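You operate a simulated robot arm through the tools that you are given. There is no shell and no other tool.

You are at the controls of a simulated two-armed robot. One attempt, no reset.

## Task
Thin the mix in the clear can to the red line and stir it smooth.
Fine: use the white jug and the blue stirrer, put both back, nothing new in the black tray, and close the lid. Set down upright: white jug. Where these are worked on the way, their far stop is far enough and under half their travel is too little: lid of the clear can.

Only the result counts: the job must be done as asked and must still hold three seconds after the hand-in. Knocking over, shifting, dropping, spilling or breaking anything else fails it. A push-on lid holds only when it is set on centred and level and pressed home; a screw cap is set on level and turned clockwise until tight.

## Robot
Two 7-joint arms with two-finger parallel grippers on one trunk that stands fixed in place. Base frame: the origin is at the foot of the trunk, x ahead of it, y to its left, z up; the work surface is at about z = 0.8. Readings come in m, rad, newtons and seconds.
The left shoulder is at [0.08, 0.131, 0.947], the right one opposite. With the tool pointing down near the work surface each hand reaches from about 0.4 to 0.86 m from the base axis, measured 20 degrees to its own side. Payload 1.57 kg a hand.
The tool frame of a hand sits at the grasp point between the pads (the TCP): z along the fingers, y along the line on which they close. The tips reach 0.03 m beyond it. Largest opening 0.11 m; finger width 0.024, thickness 0.012; the body of the gripper, 0.048 by 0.112 m, starts 0.078 m behind the TCP.
Orientation is told as [roll, pitch, yaw] about the base's x, y, z axes, in that order, counted from this pose: with the fingers straight down and closing along the base's y, the tool's x points along the base's -x, its y along +y and its z along -z.

## Interface
- The arms move only by the tool send_rows. It takes "left_motion", "right_motion" or both (then of equal length, played together; a hand with none holds still); each is text: rows parted by semicolons, each of 7 numbers parted by spaces: the shift along the tool's x, y, z in units of 150 mm (1.0 is 150 mm), then the turn, a rotation vector about the tool's x, y, z in units of 60 degrees (1.0 is 60 degrees), then the opening in per cent of the stroke, from 0 (shut) to 100 (fully open). In form: dx dy dz ax ay az claw; .... A call has 1 to 20 rows; each row is the pose to reach, as a shift and turn from the pose commanded when the call began, along the tool's axes at that moment. A call with a number of a shift or a turn outside -1 to 1 is refused whole. A row lasts 0.2 s, in which the tool goes at most 0.05 m and 0.15 rad; a call with a longer step from one row to the next is refused whole, and so is a gripper value outside its range. Where a pose cannot be reached the arm comes as near as it can. A force on the tool above 50 N (or 10 N above the force at the start of the call, whichever is more), or a blocked arm, ends the call early, and 0.2 s more pass. Each finger travels about 0.108 m/s and halts on what it meets, pressing with about 24 N; the grip force reading is that of the motor and also rises with nothing between the fingers. The clock runs only during rows and for 0.2 s after the last one: add rows that repeat a pose to give the fingers time. It gives the time, the measured TCP pose, the force on the tool (base axes), the opening and the grip force at its end, in the units of the frame above (readings bear some noise), with the torque about the TCP (base axes, N m) and any sound that the robot's microphone picked up, and new pictures: "pictures" is both (left out), scene, wrist or none (wrist: the cameras of the hands that moved).
- Cameras (640 x 400 px; columns grow to the right, rows downward): "scene" is now at [-0.0486, 0.0088, 1.4289]; the picture's right is [0.09, -1.00, 0.00], its down [-0.48, -0.04, -0.88] and it looks along [0.87, 0.07, -0.48] (base axes); focal length 328 px, centre (320, 200). "left" rides on the left gripper at [0.07, -0.016, -0.141] in its tool frame; the picture's right is [0.23, 0.97, 0.00], its down [-0.86, 0.20, -0.48] and it looks along [-0.47, 0.11, 0.88] (tool axes); focal length 222 px, centre (320, 200). "right" rides on the right gripper at [0.07, 0.016, -0.141] in its tool frame; the picture's right is [-0.23, 0.97, 0.00], its down [-0.86, -0.20, -0.48] and it looks along [-0.47, -0.11, 0.88] (tool axes); focal length 222 px, centre (320, 200). There is no depth. A picture from a camera that has moved, and an enlarged one, comes with that camera's place and axes in the base frame and with its lens.
- head_to(pan, tilt): turns the head with the scene camera to pan (to the left, within 1.902 rad either way) and tilt (down, from -0.506 to 1.204), counted from straight ahead of the robot. It gives what a move gives, and a new picture of the scene camera.
- enlarge(camera, box): a new picture of the part [left, top, right, bottom] of that camera's present view, enlarged. It takes no simulated time.
- job_done(): hands the job in; it is judged then, once.

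Places have to be worked out from the pictures, the camera data and where the tool is seen. Open the grippers and draw the arms clear of the work before you hand the job in, unless the task says otherwise.

The tools are called after "Request:" as name(argument=value, ...) on one line, values as JSON. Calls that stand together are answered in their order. send_rows: Moves the arms, as the interface text tells. Its arguments: {"type":"object","properties":{"left_motion":{"type":"string"},"right_motion":{"type":"string"},"pictures":{"type":"string","enum":["both","scene","wrist","none"]}},"required":[]} The other tools are called the same way: head_to (pan, tilt) turns the head that bears the scene camera; enlarge (camera, box) takes an enlarged picture of a part of a camera's view; job_done () hands the job in.

At the start:

```text
time: 0.0
left_tcp_pos: [0.4112, 0.3053, 1.2775]
left_ee_rot: [0.0, -0.001, 0.001]
left_force: [-0.4, 0.4, -0.3]
left_moment: [0.01, -0.01, 0.02]
left_gripper_width: 0.1099
left_grip_force: 0.0
right_tcp_pos: [0.4995, -0.1108, 1.269]
right_ee_rot: [0.001, -0.001, 0.001]
right_force: [-0.3, -0.7, 0.8]
right_moment: [0.02, -0.04, -0.02]
right_gripper_width: 0.1101
right_grip_force: 0.1
head pan, tilt: [0.086, 0.503]
```

scene: 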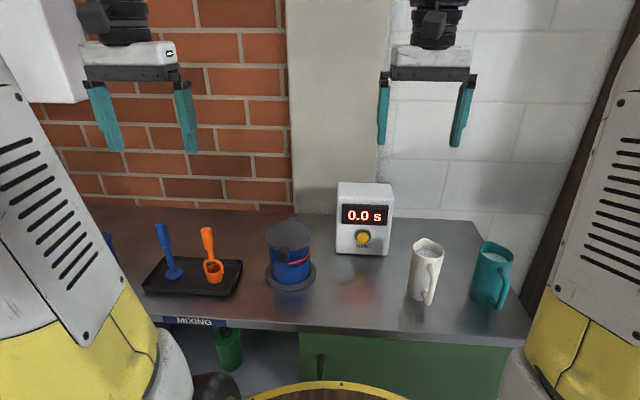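
right: 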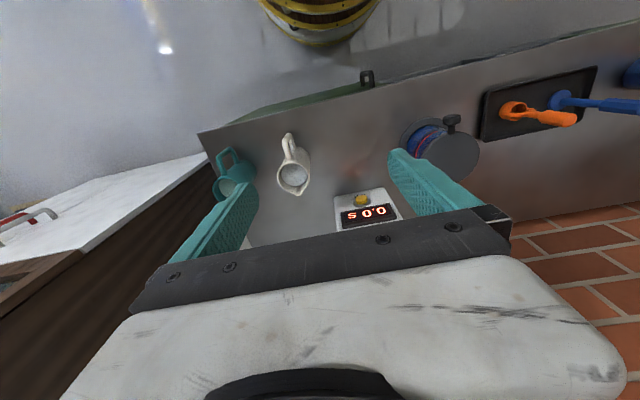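
left: 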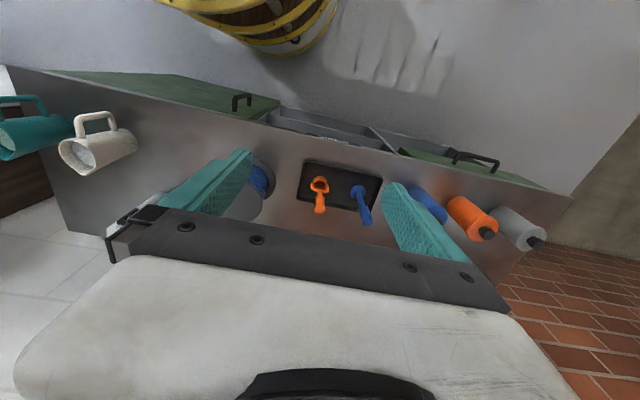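

I start by looking closely at the can, the tray and the jugs in the scene view.

Request:
enlarge(camera="scene", box=[240, 200, 340, 300])

Request:
enlarge(camera="scene", box=[100, 200, 260, 310])

Request:
enlarge(camera="scene", box=[320, 170, 540, 320])

Request:
enlarge(camera="right", box=[380, 60, 640, 220])

Request:
enlarge(camera="left", box=[230, 130, 430, 250])

```text
4.00 times, centred on (290, 250) of scene
camera zoom: at [-0.0486, 0.0088, 1.4289], right [0.09, -1.0, 0.0], down [-0.48, -0.04, -0.88], along [0.87, 0.07, -0.48], focal length 1311 px, centre (440, 0)
```

zoom: 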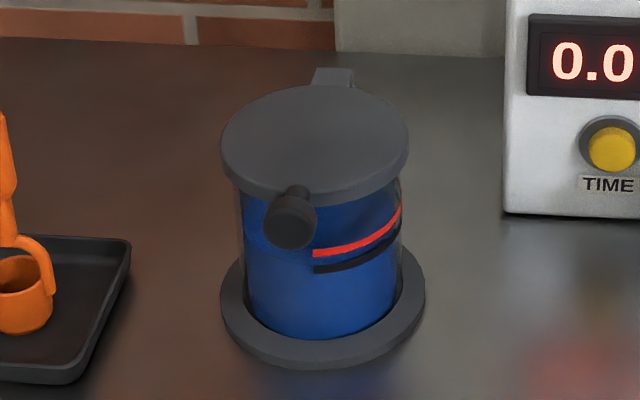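

```text
3.64 times, centred on (180, 255) of scene
camera zoom: at [-0.0486, 0.0088, 1.4289], right [0.09, -1.0, 0.0], down [-0.48, -0.04, -0.88], along [0.87, 0.07, -0.48], focal length 1191 px, centre (829, 0)
```

zoom: 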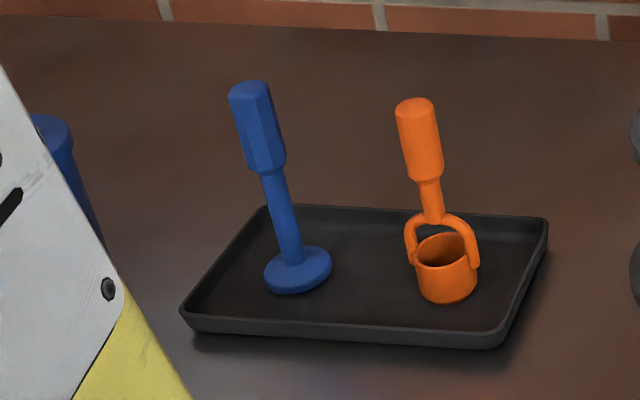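

```text
2.67 times, centred on (430, 245) of scene
camera zoom: at [-0.0486, 0.0088, 1.4289], right [0.09, -1.0, 0.0], down [-0.48, -0.04, -0.88], along [0.87, 0.07, -0.48], focal length 874 px, centre (27, 80)
```

zoom: 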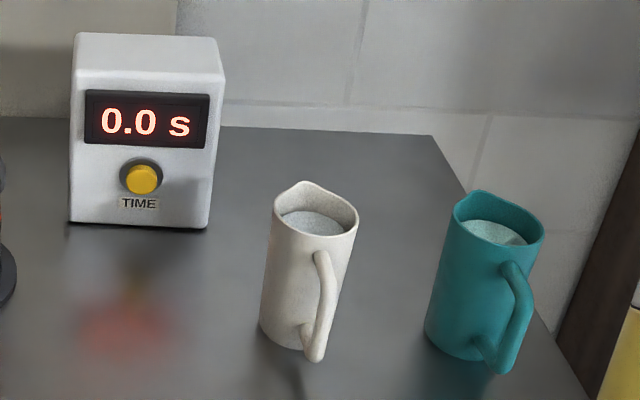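

```text
2.46 times, centred on (510, 140) of right
camera zoom: at [0.4287, -0.0957, 1.4109], right [0.23, 0.97, 0.0], down [0.86, -0.2, 0.48], along [0.47, -0.11, -0.88], focal length 547 px, centre (-148, 348)
```

zoom: 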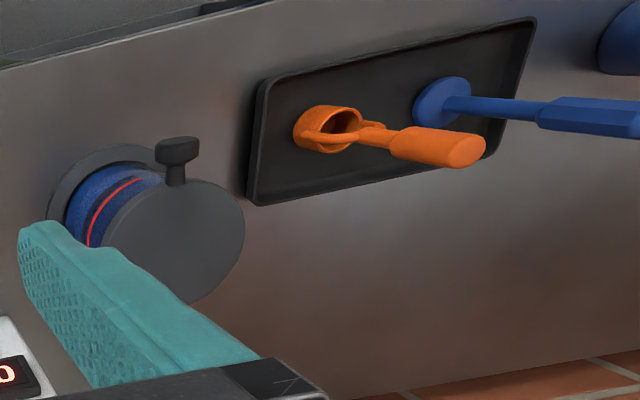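

```text
3.20 times, centred on (330, 190) of left
camera zoom: at [0.3423, 0.2892, 1.4178], right [-0.23, 0.97, 0.0], down [0.86, 0.2, 0.48], along [0.47, 0.11, -0.88], focal length 711 px, centre (288, 232)
```

zoom: 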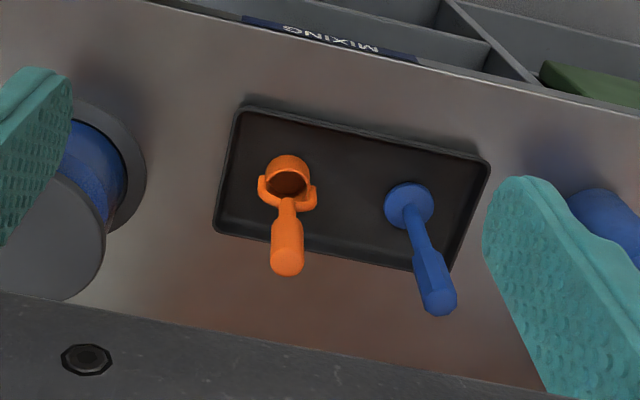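

The can stands near (0.64, 0.15) with a hinged lid whose knob faces the robot. The white jug is near (0.60, -0.19) and the blue stirrer stands near (0.61, 0.47). I bring both hands lower to see the can and the jug more closely.

Request:
send_rows(left_motion="-0.05 -0.19 0.2 0 0 0 100; -0.11 -0.38 0.4 0 0 0 100; -0.16 -0.58 0.6 0 0 0 100; -0.21 -0.77 0.8 0 0 0 100; -0.26 -0.96 1.0 0 0 0 100", right_motion="0.11 -0.12 0.2 0 0 0 100; 0.21 -0.24 0.4 0 0 0 100; 0.32 -0.36 0.6 0 0 0 100; 0.43 -0.48 0.8 0 0 0 100; 0.53 -0.6 1.0 0 0 0 100")

```text
time: 1.2
left_tcp_pos: [0.4493, 0.1617, 1.1264]
left_ee_rot: [0.0, -0.005, 0.0]
left_force: [-0.4, 0.1, 0.1]
left_moment: [0.02, 0.02, 0.01]
left_gripper_width: 0.11
left_grip_force: 0.1
right_tcp_pos: [0.4202, -0.2016, 1.119]
right_ee_rot: [0.0, 0.0, -0.001]
right_force: [-0.3, 0.5, -0.6]
right_moment: [-0.01, -0.03, 0.02]
right_gripper_width: 0.11
right_grip_force: 0.1
head pan, tilt: [0.086, 0.503]
camera right: at [0.3496, -0.1858, 1.2602], right [0.23, 0.97, 0.0], down [0.86, -0.2, 0.48], along [0.47, -0.11, -0.88], focal length 222 px, centre (320, 200)
camera left: at [0.3807, 0.1457, 1.267], right [-0.23, 0.97, 0.0], down [0.85, 0.2, 0.48], along [0.47, 0.11, -0.88], focal length 222 px, centre (320, 200)
```

scene: 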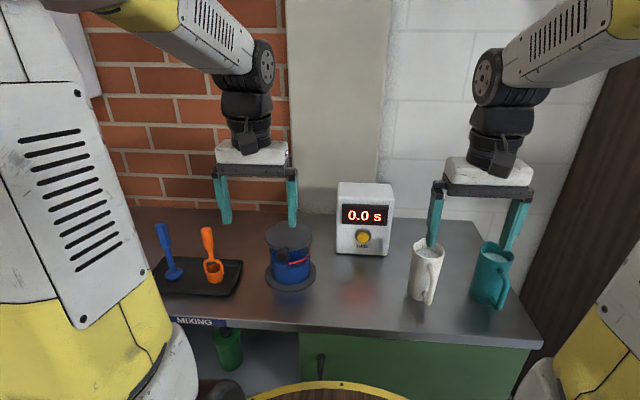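
right: 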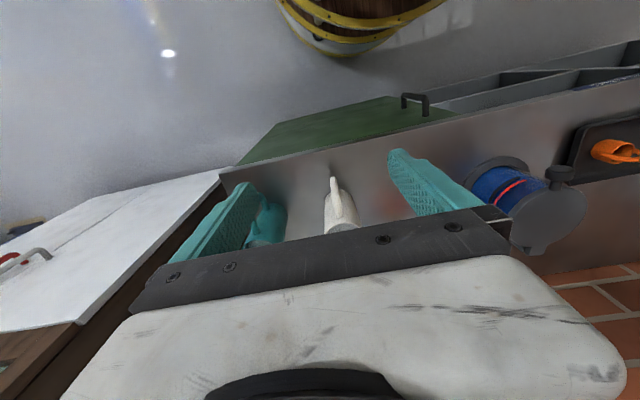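
left: 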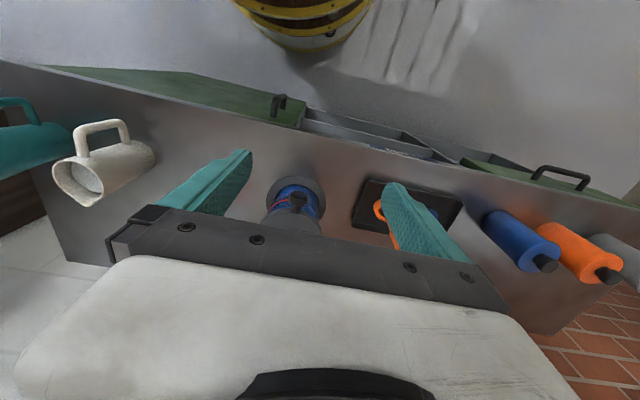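

The can's front shows in both wrist views. I enlarge them to see the lid knob, the level marks and the jug handle.

Request:
enlarge(camera="left", box=[240, 150, 360, 240])

Request:
enlarge(camera="right", box=[440, 130, 620, 260])

Request:
enlarge(camera="scene", box=[255, 210, 325, 300])

Request:
enlarge(camera="left", box=[0, 80, 180, 220])

```text
4.44 times, centred on (300, 195) of left
camera zoom: at [0.3807, 0.1457, 1.267], right [-0.23, 0.97, 0.0], down [0.85, 0.2, 0.48], along [0.47, 0.11, -0.88], focal length 987 px, centre (409, 222)
```

zoom: 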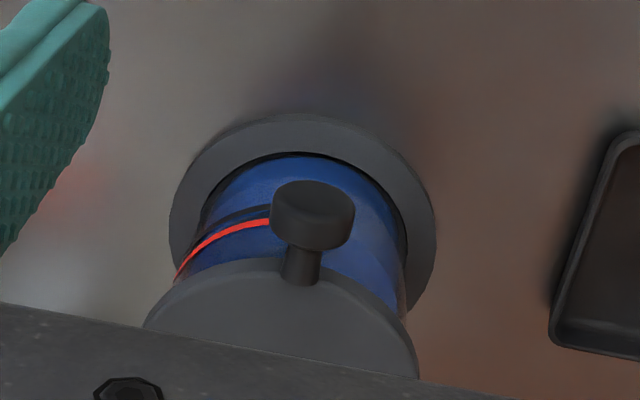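

```text
3.08 times, centred on (530, 195) of right
camera zoom: at [0.3496, -0.1858, 1.2602], right [0.23, 0.97, 0.0], down [0.86, -0.2, 0.48], along [0.47, -0.11, -0.88], focal length 684 px, centre (-326, 215)
```

zoom: 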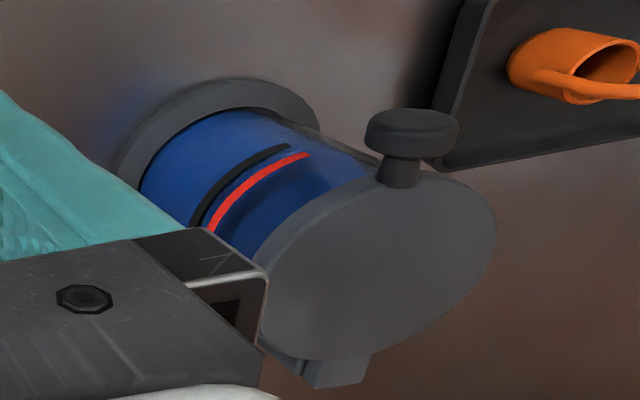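

```text
4.44 times, centred on (290, 255) of scene
camera zoom: at [-0.0488, 0.0091, 1.4289], right [0.09, -1.0, 0.0], down [-0.48, -0.04, -0.88], along [0.87, 0.07, -0.48], focal length 1456 px, centre (453, -44)
```

zoom: 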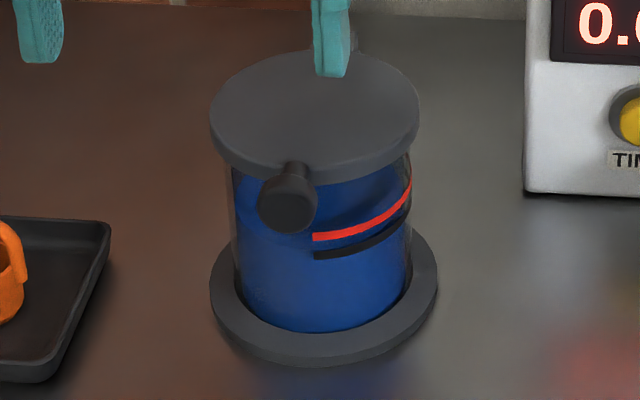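

```text
2.86 times, centred on (90, 150) of left
camera zoom: at [0.3807, 0.1457, 1.267], right [-0.23, 0.97, 0.0], down [0.85, 0.2, 0.48], along [0.47, 0.11, -0.88], focal length 635 px, centre (977, 343)
```

zoom: 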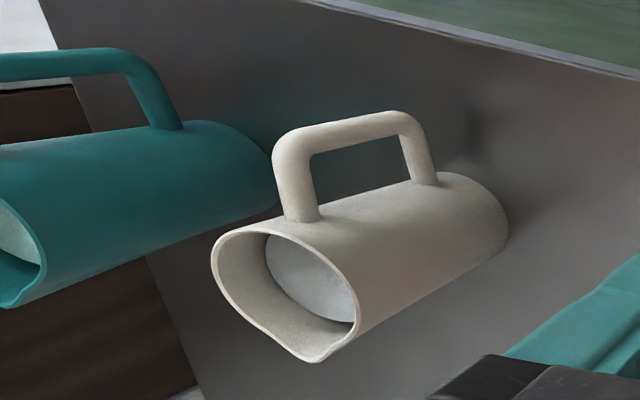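

The knob head sits at about (0.564, 0.151, 0.934), pointing at the robot, with the hinge opposite it near x = 0.71. I bring the left hand over the knob with the fingers down, staying high for now.

Request:
send_rows(left_motion="-0.18 -0.02 0.16 0 0 0 70; -0.37 -0.035 0.32 0 0 0 70; -0.55 -0.05 0.48 0 0 0 70; -0.733 -0.07 0.64 0 0 0 70; -0.733 -0.07 0.64 0 0 0 70")

```text
time: 2.4
left_tcp_pos: [0.5608, 0.1523, 1.031]
left_ee_rot: [0.0, -0.002, -0.001]
left_force: [-0.8, 0.1, -0.3]
left_moment: [-0.01, -0.01, 0.03]
left_gripper_width: 0.0772
left_grip_force: 0.0
right_tcp_pos: [0.4199, -0.2026, 1.1186]
right_ee_rot: [0.0, -0.001, -0.001]
right_force: [-0.6, 1.2, -0.6]
right_moment: [0.01, -0.03, -0.02]
right_gripper_width: 0.1102
right_grip_force: 0.1
head pan, tilt: [0.086, 0.503]
camera left: at [0.4911, 0.1351, 1.1721], right [-0.23, 0.97, 0.0], down [0.85, 0.2, 0.48], along [0.47, 0.11, -0.88], focal length 222 px, centre (320, 200)
```

scene: 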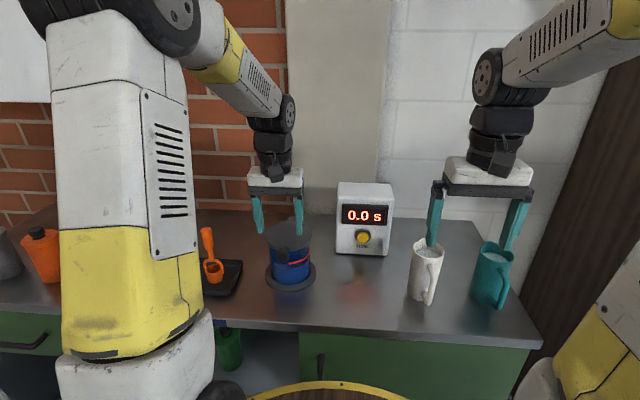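
left: 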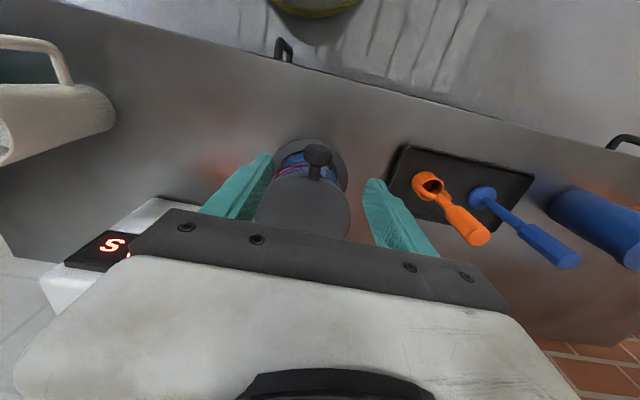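

The knob reads at about (0.564, 0.150, 0.934). I lower the fingers either side of it and close, with the head gripped near the tips.

Request:
send_rows(left_motion="-0.02 -0.015 0.2 0 0 0 60; -0.02 -0.015 0.4 0 0 0 55; -0.02 -0.015 0.525 0 0 0 55; -0.02 -0.015 0.525 0 0 0 40; -0.02 -0.015 0.525 0 0 0 20; -0.02 -0.015 0.525 0 0 0 20; -0.02 -0.015 0.525 0 0 0 20")

```text
time: 4.0
left_tcp_pos: [0.5623, 0.1509, 0.953]
left_ee_rot: [0.0, -0.001, 0.0]
left_force: [0.1, 7.7, -1.9]
left_moment: [0.18, 0.13, 0.06]
left_gripper_width: 0.0311
left_grip_force: 39.8
right_tcp_pos: [0.4209, -0.2013, 1.1194]
right_ee_rot: [-0.001, 0.0, 0.0]
right_force: [-0.2, 0.0, 0.2]
right_moment: [-0.01, 0.01, 0.01]
right_gripper_width: 0.1101
right_grip_force: 0.1
head pan, tilt: [0.086, 0.503]
camera left: at [0.4939, 0.1338, 1.0938], right [-0.23, 0.97, 0.0], down [0.86, 0.2, 0.48], along [0.47, 0.11, -0.88], focal length 222 px, centre (320, 200)
```

scene: 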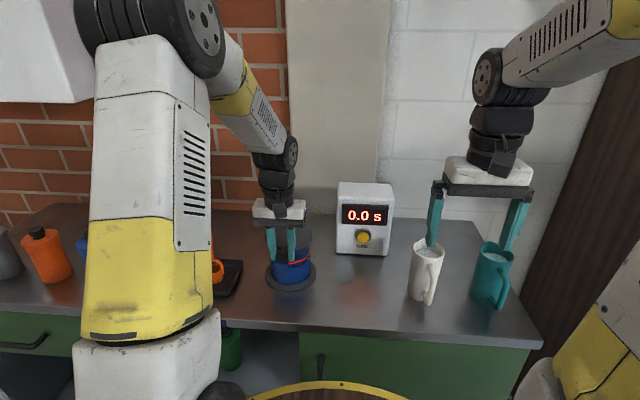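
left: 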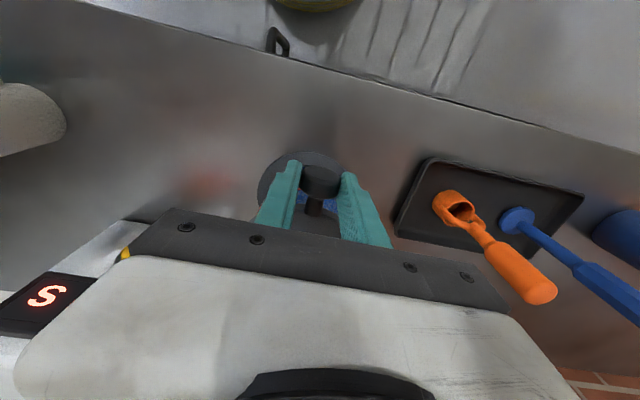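

The knob is held (width 0.031). I begin lifting along an arc about a hinge taken at x = 0.707 and read the forces to check that guess.

Request:
send_rows(left_motion="0 0.01 -0.083 0 0 0 20; -0.0147 0.01 -0.165 0 0 0 20; -0.033 0.01 -0.247 0 0 0 20; -0.0573 0.01 -0.326 0 0 0 20; -0.0573 0.01 -0.326 0 0 0 20")

```text
time: 5.2
left_tcp_pos: [0.571, 0.1502, 1.0017]
left_ee_rot: [0.002, 0.001, 0.001]
left_force: [-10.1, 3.8, -4.3]
left_moment: [0.1, 1.33, -0.02]
left_gripper_width: 0.0311
left_grip_force: 40.4
right_tcp_pos: [0.421, -0.202, 1.1185]
right_ee_rot: [0.001, 0.002, -0.001]
right_force: [0.2, -0.4, -0.1]
right_moment: [0.0, -0.01, -0.03]
right_gripper_width: 0.11
right_grip_force: 0.0
head pan, tilt: [0.086, 0.503]
camera left: at [0.5024, 0.1339, 1.1421], right [-0.23, 0.97, 0.0], down [0.86, 0.2, 0.48], along [0.46, 0.11, -0.88], focal length 222 px, centre (320, 200)
```

scene: 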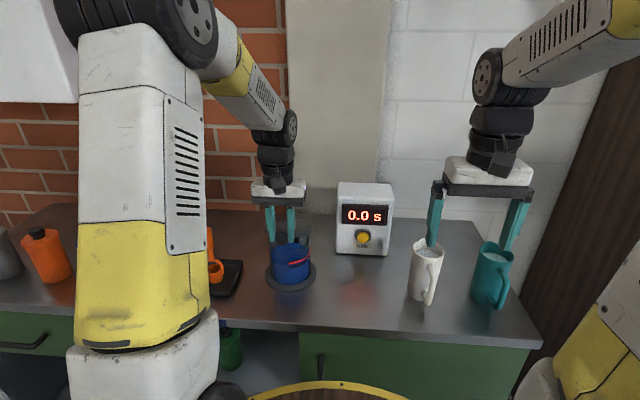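
left: 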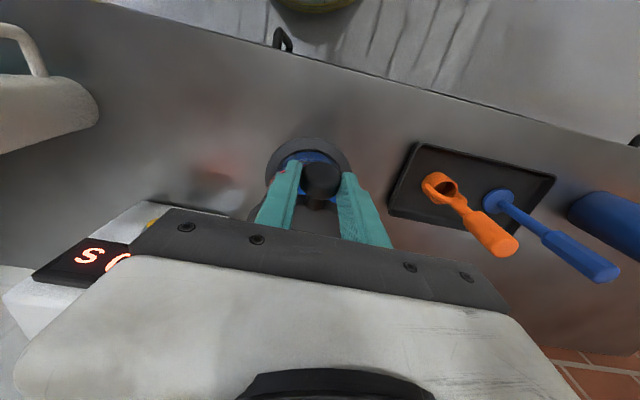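

The lid rises with the knob with modest forces, and the mix shows under it. I carry on along a slightly wider arc to about 60 degrees.

Request:
send_rows(left_motion="-0.035 0 -0.088 0 0 0 20; -0.074 0 -0.164 0 0 0 20; -0.12 0 -0.236 0 0 0 20; -0.172 0 -0.304 0 0 0 20; -0.23 0 -0.367 0 0 0 20; -0.293 0 -0.425 0 0 0 20; -0.361 0 -0.477 0 0 0 20; -0.433 0 -0.523 0 0 0 20")

```text
time: 7.0
left_tcp_pos: [0.6363, 0.1498, 1.0814]
left_ee_rot: [0.001, 0.0, 0.0]
left_force: [-6.7, -0.2, 4.0]
left_moment: [0.04, 0.46, 0.03]
left_gripper_width: 0.0313
left_grip_force: 34.5
right_tcp_pos: [0.4213, -0.2021, 1.1178]
right_ee_rot: [0.001, 0.0, 0.0]
right_force: [0.2, 0.2, -0.8]
right_moment: [0.02, 0.0, 0.01]
right_gripper_width: 0.1101
right_grip_force: 0.1
head pan, tilt: [0.086, 0.503]
camera left: at [0.5679, 0.1339, 1.221], right [-0.23, 0.97, 0.0], down [0.85, 0.2, 0.48], along [0.47, 0.11, -0.88], focal length 222 px, centre (320, 200)
```

scene: 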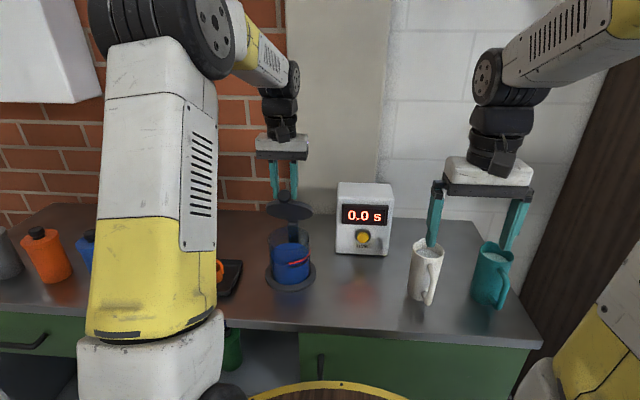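
left: 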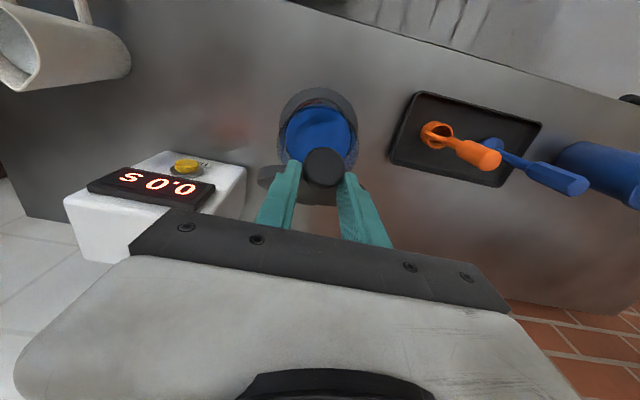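

The lid stands at roughly 55–60 degrees and the blue mix is visible below. I carry it on past the vertical.

Request:
send_rows(left_motion="-0.076 0 -0.042 0 0 0 20; -0.155 0 -0.075 0 0 0 20; -0.237 0 -0.101 0 0 0 20; -0.32 0 -0.12 0 0 0 20; -0.405 0 -0.13 0 0 0 20; -0.49 0 -0.133 0 0 0 20; -0.575 0 -0.13 0 0 0 20")

```text
time: 8.6
left_tcp_pos: [0.7239, 0.15, 1.0999]
left_ee_rot: [0.002, 0.002, -0.001]
left_force: [0.3, 0.0, 0.1]
left_moment: [0.01, -0.01, 0.02]
left_gripper_width: 0.022
left_grip_force: 0.0
right_tcp_pos: [0.4205, -0.2013, 1.1184]
right_ee_rot: [0.0, 0.0, 0.002]
right_force: [-1.1, 0.0, 0.3]
right_moment: [-0.02, -0.01, 0.01]
right_gripper_width: 0.1101
right_grip_force: 0.0
head pan, tilt: [0.086, 0.503]
camera left: at [0.654, 0.1342, 1.2404], right [-0.23, 0.97, 0.0], down [0.85, 0.2, 0.48], along [0.47, 0.11, -0.88], focal length 222 px, centre (320, 200)
```

scene: 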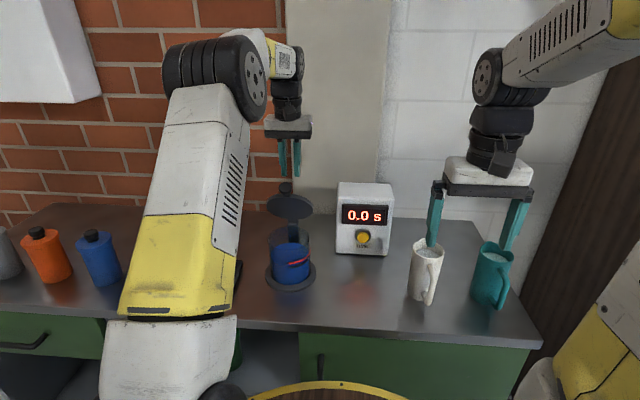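
left: 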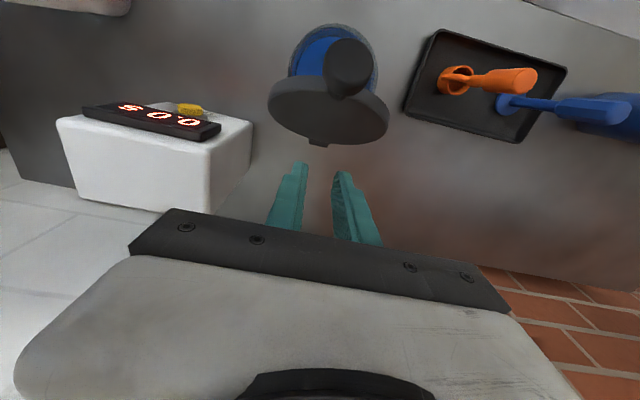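

The knob slipped out of the pads but the lid seems to stay where it was. I look closer.

Request:
enlarge(camera="scene", box=[245, 165, 335, 300])

Request:
enlarge(camera="left", box=[220, 0, 440, 160])

```text
2.96 times, centred on (290, 232) of scene
camera zoom: at [-0.0487, 0.0087, 1.4289], right [0.09, -1.0, 0.0], down [-0.48, -0.04, -0.88], along [0.87, 0.07, -0.48], focal length 971 px, centre (409, 104)
```

zoom: 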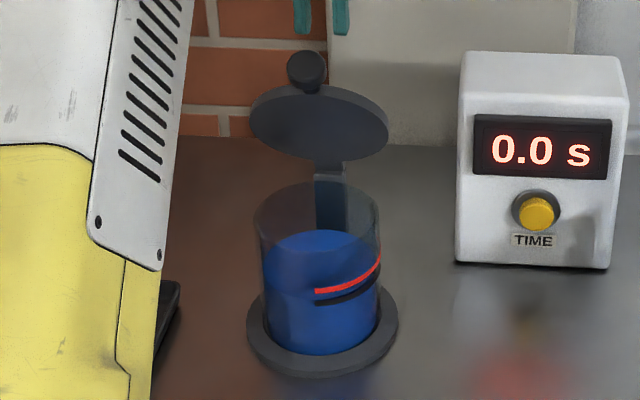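

```text
2.50 times, centred on (330, 80) of left
camera zoom: at [0.654, 0.1342, 1.2404], right [-0.23, 0.97, 0.0], down [0.85, 0.2, 0.48], along [0.47, 0.11, -0.88], focal length 555 px, centre (295, 500)
```

zoom: 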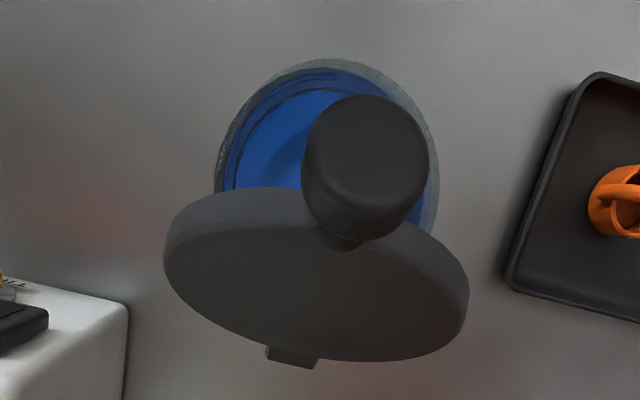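

The lid stays by itself at about 63 degrees. I go over it, come down in front with closed fingers and push its underside back to the far stop.

Request:
send_rows(left_motion="0 0 -0.33 0 0 0 10; 0.32 0 -0.33 0 0 0 0; 0.64 0 -0.33 0 0 0 0; 0.95 0 -0.33 0 0 0 0; 0.95 0 0 0 0 0 0; 0.95 0 0.3 0 0 0 0; 0.95 0 0.3 0 0 0 0")

Request:
send_rows(left_motion="-0.2 0 0 0 0 0 0; -0.4 0 0 0 0 0 0; -0.5 0 0 0 0 0 0; -0.6 0 0 0 0 0 0; -0.7 0 0 0 0 0 0; -0.8 0 0 0 0 0 0; -0.9 0 0 0 0 0 0")

```text
time: 10.2
left_tcp_pos: [0.5788, 0.1498, 1.0534]
left_ee_rot: [0.0, -0.001, 0.0]
left_force: [-0.2, -0.2, 1.0]
left_moment: [0.0, -0.01, -0.03]
left_gripper_width: 0.0
left_grip_force: 21.7
right_tcp_pos: [0.4202, -0.2014, 1.1183]
right_ee_rot: [0.001, -0.001, 0.0]
right_force: [-0.3, -0.2, 0.7]
right_moment: [-0.01, 0.01, 0.01]
right_gripper_width: 0.1098
right_grip_force: 0.1
head pan, tilt: [0.086, 0.503]
camera left: at [0.5104, 0.134, 1.1943], right [-0.23, 0.97, 0.0], down [0.85, 0.2, 0.48], along [0.47, 0.11, -0.88], focal length 222 px, centre (320, 200)
```

scene: 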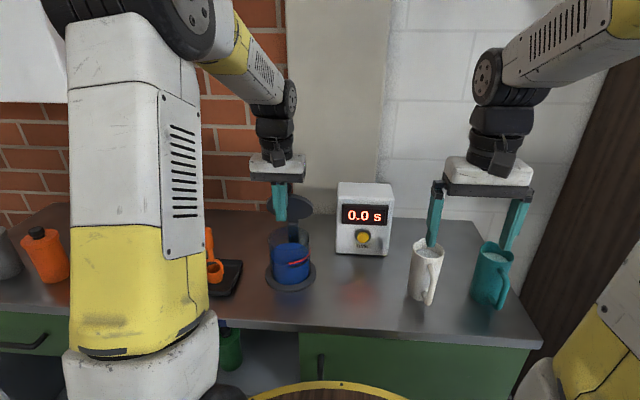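
left: 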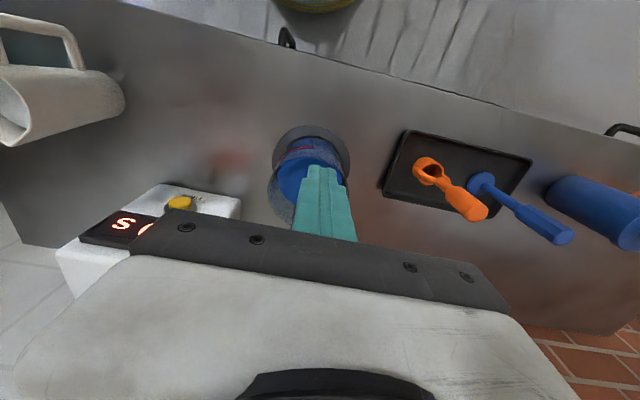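

```text
time: 11.8
left_tcp_pos: [0.7151, 0.1495, 1.0538]
left_ee_rot: [-0.001, 0.0, 0.0]
left_force: [-0.6, -0.7, 0.6]
left_moment: [0.03, -0.03, 0.04]
left_gripper_width: 0.0
left_grip_force: 22.1
right_tcp_pos: [0.4199, -0.2024, 1.1191]
right_ee_rot: [0.0, 0.0, -0.002]
right_force: [-0.2, 0.0, -0.2]
right_moment: [0.0, 0.04, 0.0]
right_gripper_width: 0.1101
right_grip_force: 0.1
head pan, tilt: [0.086, 0.503]
camera left: at [0.6468, 0.1343, 1.1952], right [-0.23, 0.97, 0.0], down [0.85, 0.2, 0.48], along [0.47, 0.11, -0.88], focal length 222 px, centre (320, 200)
```

scene: 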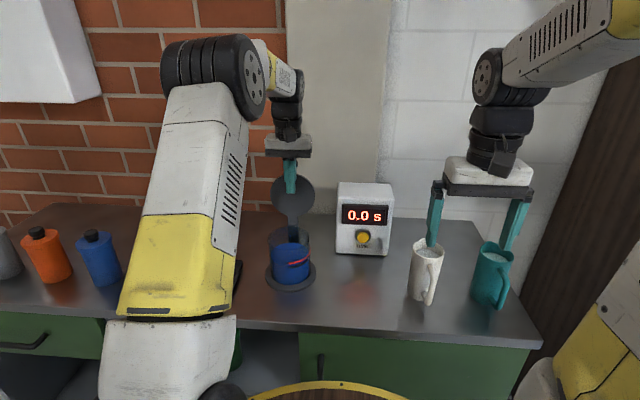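
left: 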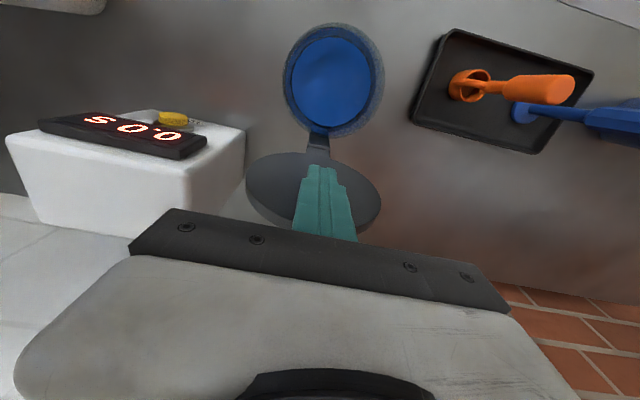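

The lid is now past vertical and the can is open. I push a bit more to feel for the stop.

Request:
send_rows(left_motion="-0.08 0 0 0 0 0 0; -0.16 0 0 0 0 0 0; -0.24 0 0 0 0 0 0; -0.32 0 0 0 0 0 0")

Request:
enlarge(camera="left", box=[220, 0, 440, 160])

Request:
enlarge(camera="scene", box=[245, 165, 335, 300])

```text
time: 12.4
left_tcp_pos: [0.7243, 0.1502, 1.0526]
left_ee_rot: [0.002, 0.026, 0.001]
left_force: [-21.8, 0.6, 11.4]
left_moment: [0.03, 0.55, 0.0]
left_gripper_width: 0.0
left_grip_force: 21.4
right_tcp_pos: [0.4189, -0.2022, 1.119]
right_ee_rot: [0.0, 0.0, -0.001]
right_force: [-0.9, 0.9, 0.8]
right_moment: [0.03, -0.04, 0.0]
right_gripper_width: 0.11
right_grip_force: 0.1
head pan, tilt: [0.086, 0.503]
stopped in row 2 (left hand): the force on the tool passed its limit at 63 N (the readings are from after the stop); the commanded pose is now the measured one
camera left: at [0.6605, 0.1339, 1.1964], right [-0.23, 0.97, 0.01], down [0.87, 0.2, 0.45], along [0.44, 0.11, -0.89], focal length 222 px, centre (320, 200)
```

scene: 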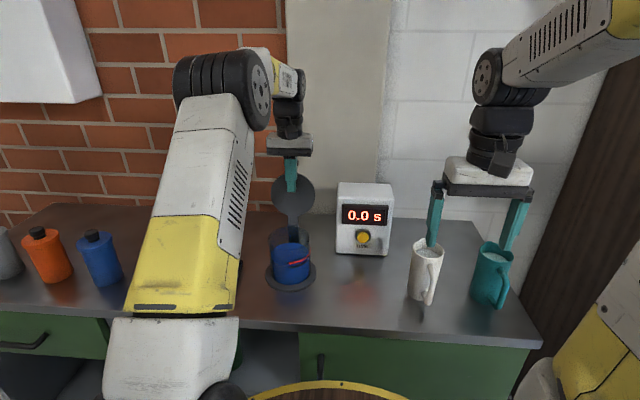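
left: 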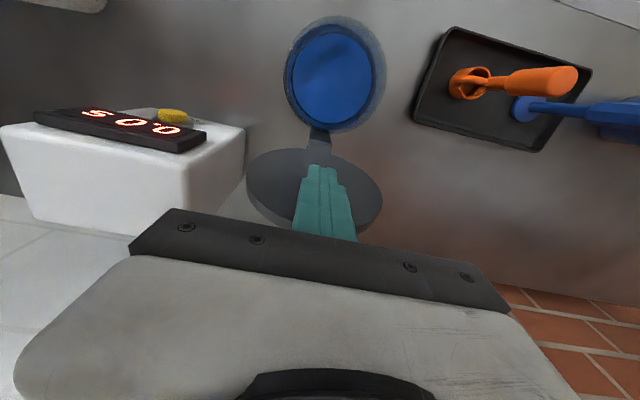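

```text
2.50 times, centred on (330, 80) of left
camera zoom: at [0.6605, 0.1339, 1.1964], right [-0.23, 0.97, 0.01], down [0.87, 0.2, 0.45], along [0.44, 0.11, -0.89], focal length 555 px, centre (295, 500)
```

zoom: 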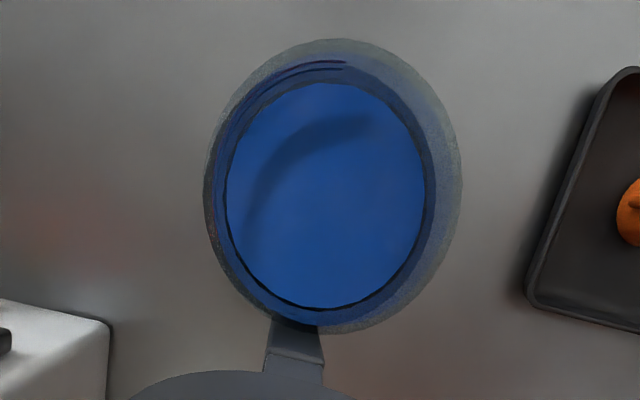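

```text
2.96 times, centred on (290, 232) of scene
camera zoom: at [-0.0504, 0.0087, 1.4288], right [0.09, -1.0, 0.0], down [-0.48, -0.04, -0.88], along [0.87, 0.07, -0.48], focal length 971 px, centre (409, 104)
```

zoom: 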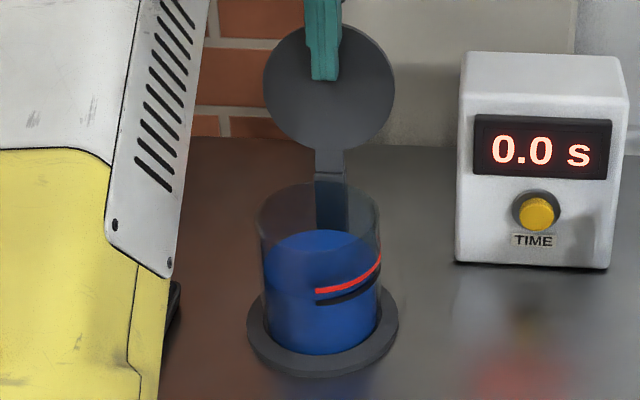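

The lid is at its far stop and the can has not moved. I look closely at the marks and the mix level from the scene camera.

Request:
enlarge(camera="scene", box=[265, 215, 315, 275])

Request:
send_rows(left_motion="0.2 0 -0.2 0 0 0 0; 0.4 0 -0.5 0 0 0 0; 0.6 0.3 -0.6 0 0 0 0; 0.7 0.6 -0.6 0 0 0 0; 0.8 0.9 -0.5 0 0 0 20")

```text
6.67 times, centred on (290, 245) of scene
camera zoom: at [-0.0504, 0.0087, 1.4288], right [0.09, -1.0, 0.0], down [-0.48, -0.04, -0.88], along [0.87, 0.07, -0.48], focal length 2184 px, centre (520, -100)
```

zoom: 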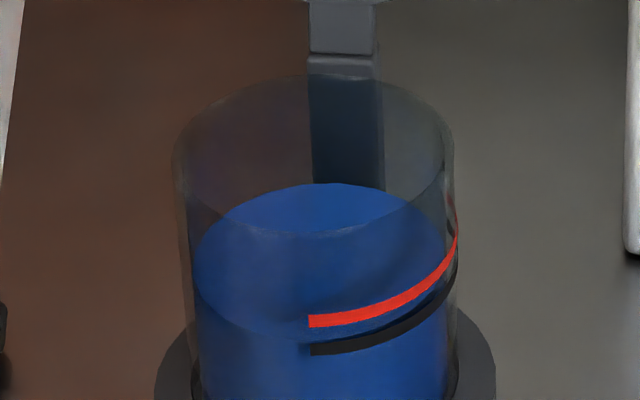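

```text
refused: row 2 steps farther than a row can; nothing moved
```

The mix level is at the black line, and the red line lies about 11 mm higher. I draw the left hand up, back and to the left, clear of the can.

Request:
send_rows(left_motion="0.2 0 -0.15 0 0 0 0; 0.4 0 -0.35 0 0 0 0; 0.55 0.15 -0.5 0 0 0 0; 0.65 0.4 -0.6 0 0 0 0; 0.75 0.65 -0.7 0 0 0 20; 0.9 0.9 -0.7 0 0 0 40; 1.0 0.99 -0.7 0 0 0 60", pictures="both")

```text
time: 14.0
left_tcp_pos: [0.5813, 0.2998, 1.1599]
left_ee_rot: [0.0, 0.025, 0.0]
left_force: [-0.2, 1.4, 0.6]
left_moment: [0.02, -0.02, 0.01]
left_gripper_width: 0.0658
left_grip_force: 0.2
right_tcp_pos: [0.4208, -0.2011, 1.1193]
right_ee_rot: [-0.001, 0.001, 0.001]
right_force: [-0.1, 0.0, 0.1]
right_moment: [0.03, 0.01, 0.05]
right_gripper_width: 0.1101
right_grip_force: 0.1
head pan, tilt: [0.086, 0.503]
camera left: at [0.5159, 0.2828, 1.3031], right [-0.23, 0.97, 0.01], down [0.87, 0.2, 0.46], along [0.44, 0.11, -0.89], focal length 222 px, centre (320, 200)
```

scene: 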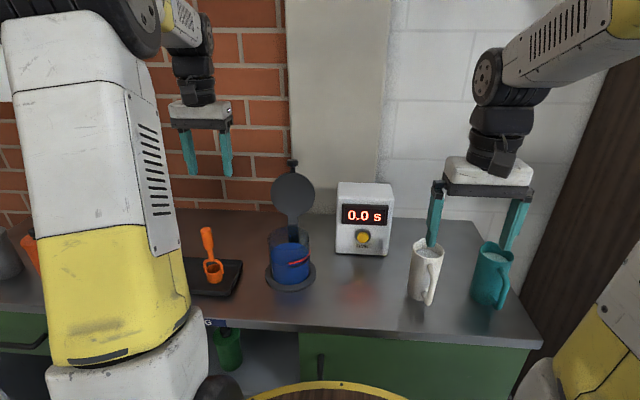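
left: 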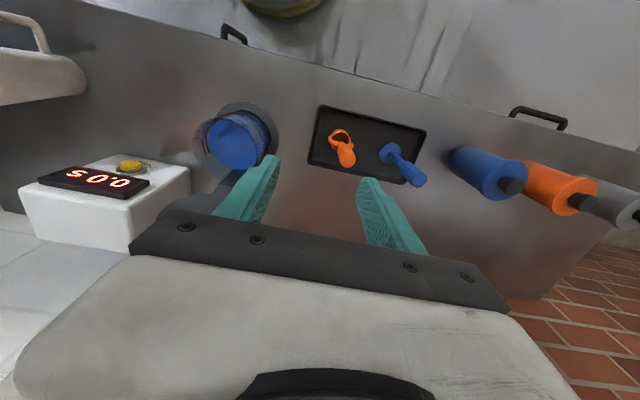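

The jug's handle points straight at the robot and its spout away. I will grip its body from the handle side with the fingers sloping 45 degrees down, so I tip the right hand and bring it to a stand-off.

Request:
send_rows(right_motion="-0.08 0.01 0.11 0 -0.1 0 100; -0.16 0.02 0.22 0 -0.2 0 100; -0.24 0.03 0.33 0 -0.3 0 100; -0.32 0.035 0.44 0 -0.4 0 100; -0.4 0.04 0.55 0 -0.5 0 100; -0.48 0.045 0.65 0 -0.6 0 100; -0.55 0.05 0.75 0 -0.7 0 100; -0.607 0.053 0.827 0 -0.75 0 100; -0.607 0.053 0.827 0 -0.75 0 100")

```text
time: 16.0
left_tcp_pos: [0.5815, 0.2982, 1.1609]
left_ee_rot: [0.001, 0.024, 0.001]
left_force: [0.0, 0.2, -0.4]
left_moment: [0.03, 0.02, -0.02]
left_gripper_width: 0.0659
left_grip_force: 0.0
right_tcp_pos: [0.5271, -0.1953, 0.999]
right_ee_rot: [0.003, -0.785, 0.0]
right_force: [-0.6, -0.1, 0.4]
right_moment: [-0.02, -0.01, 0.0]
right_gripper_width: 0.11
right_grip_force: 0.1
right hand out of reach, approached as far as the arm can: row 6, 7, 8, 9
head pan, tilt: [0.086, 0.503]
camera right: at [0.3768, -0.18, 1.0505], right [0.16, 0.97, 0.16], down [0.27, -0.2, 0.94], along [0.95, -0.11, -0.29], focal length 222 px, centre (320, 200)
```

scene: 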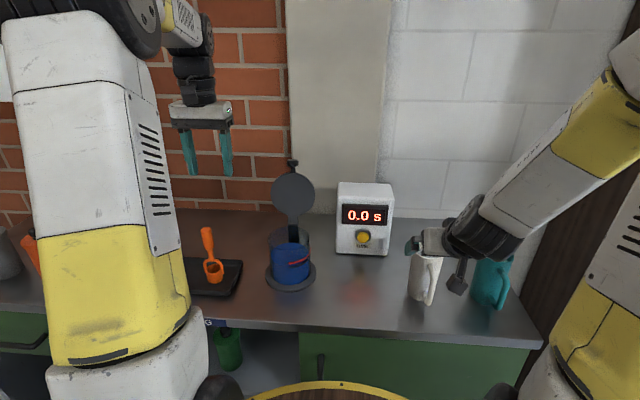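
right: 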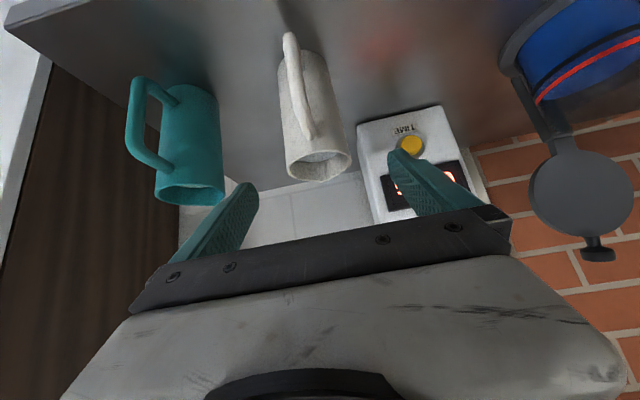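

The hand is at 45 degrees, slightly forward of the goal because that was its near limit. I enlarge the jug in the wrist view to fix its place and handle direction.

Request:
enlarge(camera="right", box=[240, 10, 400, 210])

Request:
enlarge(camera="scene", box=[390, 220, 480, 310])

Request:
enlarge(camera="left", box=[0, 0, 140, 110])

```text
2.00 times, centred on (320, 110) of right
camera zoom: at [0.3768, -0.18, 1.0505], right [0.16, 0.97, 0.16], down [0.27, -0.2, 0.94], along [0.95, -0.11, -0.29], focal length 444 px, centre (320, 380)
```

zoom: 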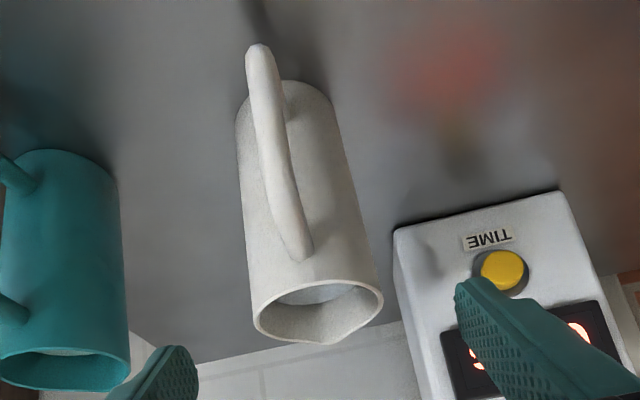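

```text
4.44 times, centred on (435, 265) of scene
camera zoom: at [-0.0486, 0.0089, 1.4289], right [0.09, -1.0, 0.0], down [-0.48, -0.04, -0.88], along [0.87, 0.07, -0.48], focal length 1456 px, centre (-191, -89)
```

zoom: 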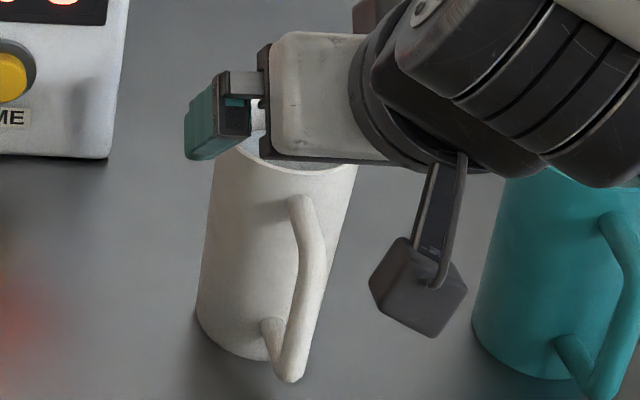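

```text
3.64 times, centred on (70, 55) of left
camera zoom: at [0.5161, 0.2826, 1.3029], right [-0.23, 0.97, 0.01], down [0.87, 0.2, 0.46], along [0.44, 0.11, -0.89], focal length 808 px, centre (1229, 727)
```

zoom: 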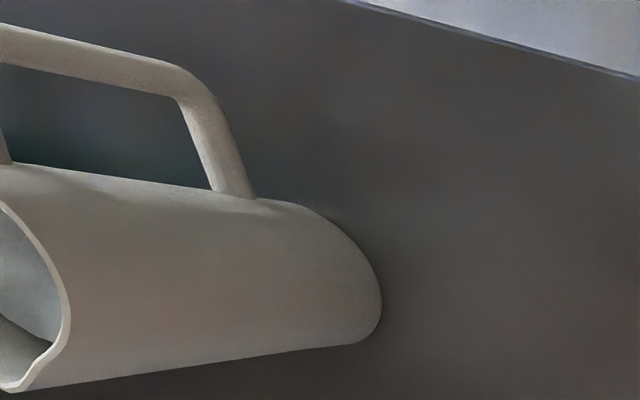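

Rays from three cameras put the jug's rim centre near (0.61, -0.197, 0.943), with the spout nearly straight ahead. I advance half the way along the fingers and check the pose.

Request:
send_rows(right_motion="0 0 0.15 0 0 0 100; 0 0 0.3 0 0 0 100; 0 0 0.4 0 0 0 100; 0 0 0.4 0 0 0 100")

```text
time: 17.0
left_tcp_pos: [0.5811, 0.2988, 1.1601]
left_ee_rot: [0.001, 0.025, 0.0]
left_force: [-0.1, 0.6, -0.5]
left_moment: [0.02, 0.0, -0.01]
left_gripper_width: 0.0659
left_grip_force: 0.0
right_tcp_pos: [0.5695, -0.1971, 0.9567]
right_ee_rot: [-0.001, -0.787, 0.0]
right_force: [-0.5, -0.2, -0.3]
right_moment: [0.0, 0.03, -0.01]
right_gripper_width: 0.11
right_grip_force: 0.0
head pan, tilt: [0.086, 0.503]
camera right: at [0.42, -0.1805, 1.0073], right [0.16, 0.97, 0.16], down [0.27, -0.2, 0.94], along [0.95, -0.11, -0.29], focal length 222 px, centre (320, 200)
```

scene: 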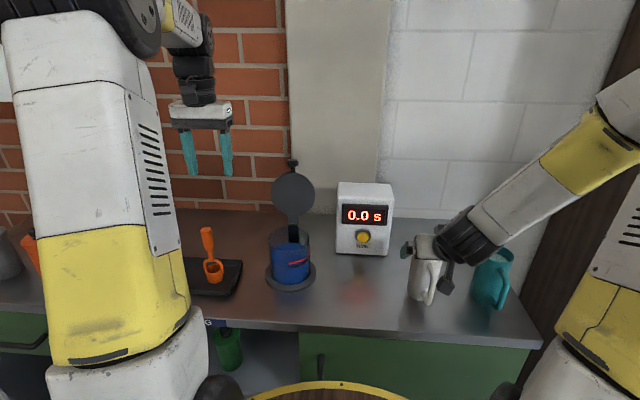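
right: 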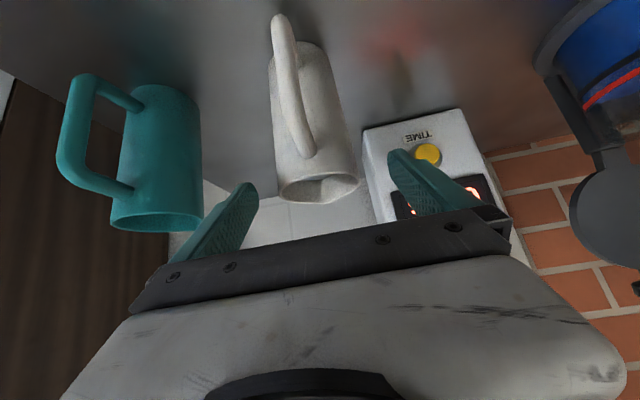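

The jug is well placed between the fingers. I go on to the grasp and close.

Request:
send_rows(right_motion="0.03 -0.01 0.13 0 0 0 100; 0.06 -0.02 0.27 0 0 0 100; 0.09 -0.02 0.397 0 0 0 100; 0.09 -0.02 0.397 0 0 0 85; 0.09 -0.02 0.397 0 0 0 70; 0.09 -0.02 0.397 0 0 0 55; 0.09 -0.02 0.397 0 0 0 55; 0.09 -0.02 0.397 0 0 0 55")

```text
time: 18.8
left_tcp_pos: [0.581, 0.2974, 1.1611]
left_ee_rot: [0.001, 0.025, -0.002]
left_force: [-0.4, -0.7, -0.4]
left_moment: [0.02, -0.01, -0.04]
left_gripper_width: 0.066
left_grip_force: 0.1
right_tcp_pos: [0.6038, -0.1989, 0.9046]
right_ee_rot: [0.0, -0.785, 0.001]
right_force: [1.3, -1.3, 0.1]
right_moment: [0.03, -0.18, -0.02]
right_gripper_width: 0.0734
right_grip_force: 24.3
head pan, tilt: [0.086, 0.503]
camera right: at [0.4523, -0.1838, 0.9562], right [0.16, 0.97, 0.16], down [0.27, -0.2, 0.94], along [0.95, -0.11, -0.29], focal length 222 px, centre (320, 200)
```

scene: 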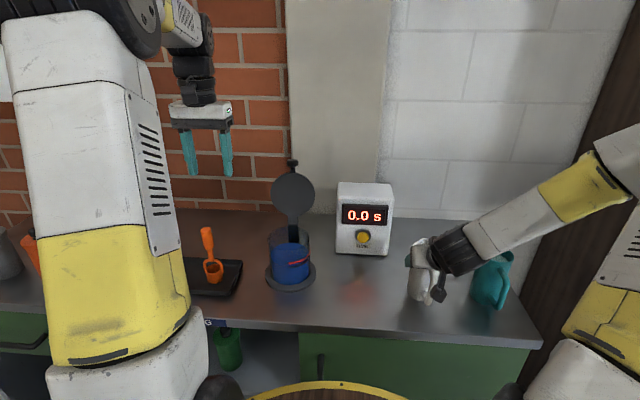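
right: 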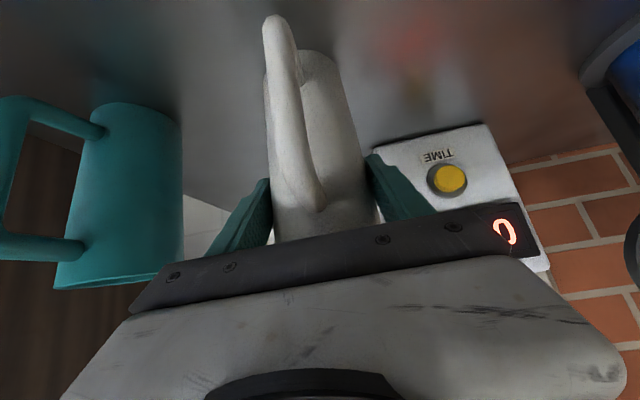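

The jug is gripped at width 0.073. I lift it slowly a few centimetres and check that it hangs true.

Request:
send_rows(right_motion="-0.02 0 -0.02 0 0 0 50; -0.05 0 -0.05 0 0 0 50; -0.1 0 -0.1 0 0 0 50; -0.16 0 -0.16 0 0 0 50; -0.2 0 -0.2 0 0 0 50; -0.2 0 -0.2 0 0 0 50")

Request:
enlarge(camera="scene", box=[390, 210, 480, 310])

```text
time: 20.2
left_tcp_pos: [0.5825, 0.2986, 1.1618]
left_ee_rot: [0.0, 0.024, 0.0]
left_force: [-0.2, -1.1, 0.1]
left_moment: [-0.03, -0.04, -0.01]
left_gripper_width: 0.0661
left_grip_force: 0.1
right_tcp_pos: [0.6045, -0.2005, 0.9485]
right_ee_rot: [-0.002, -0.786, 0.001]
right_force: [-0.4, 0.1, -5.1]
right_moment: [-0.02, -0.04, 0.0]
right_gripper_width: 0.0733
right_grip_force: 23.1
head pan, tilt: [0.086, 0.503]
camera right: at [0.4521, -0.1834, 0.9986], right [0.16, 0.97, 0.16], down [0.27, -0.2, 0.94], along [0.95, -0.11, -0.29], focal length 222 px, centre (320, 200)
```

scene: 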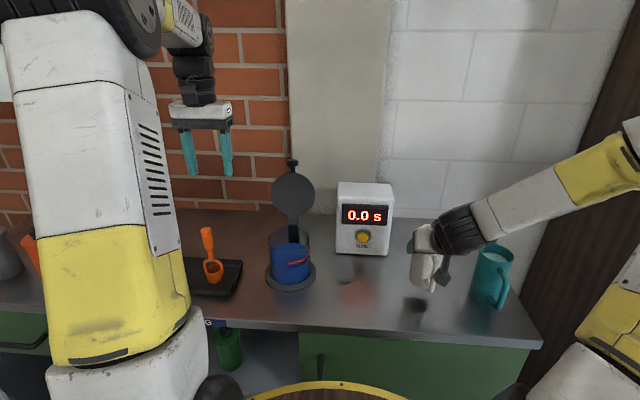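
right: 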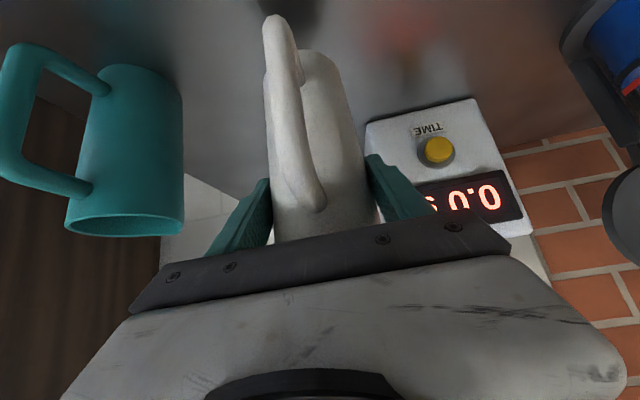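

```text
4.00 times, centred on (435, 260) of scene
camera zoom: at [-0.0484, 0.0087, 1.4289], right [0.09, -1.0, 0.0], down [-0.48, -0.04, -0.88], along [0.87, 0.07, -0.48], focal length 1311 px, centre (-140, -40)
```

zoom: 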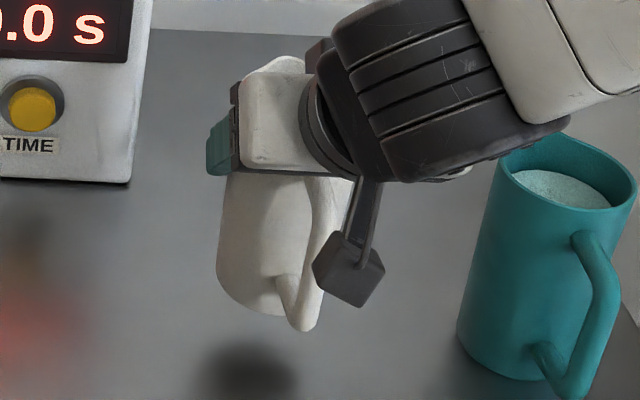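

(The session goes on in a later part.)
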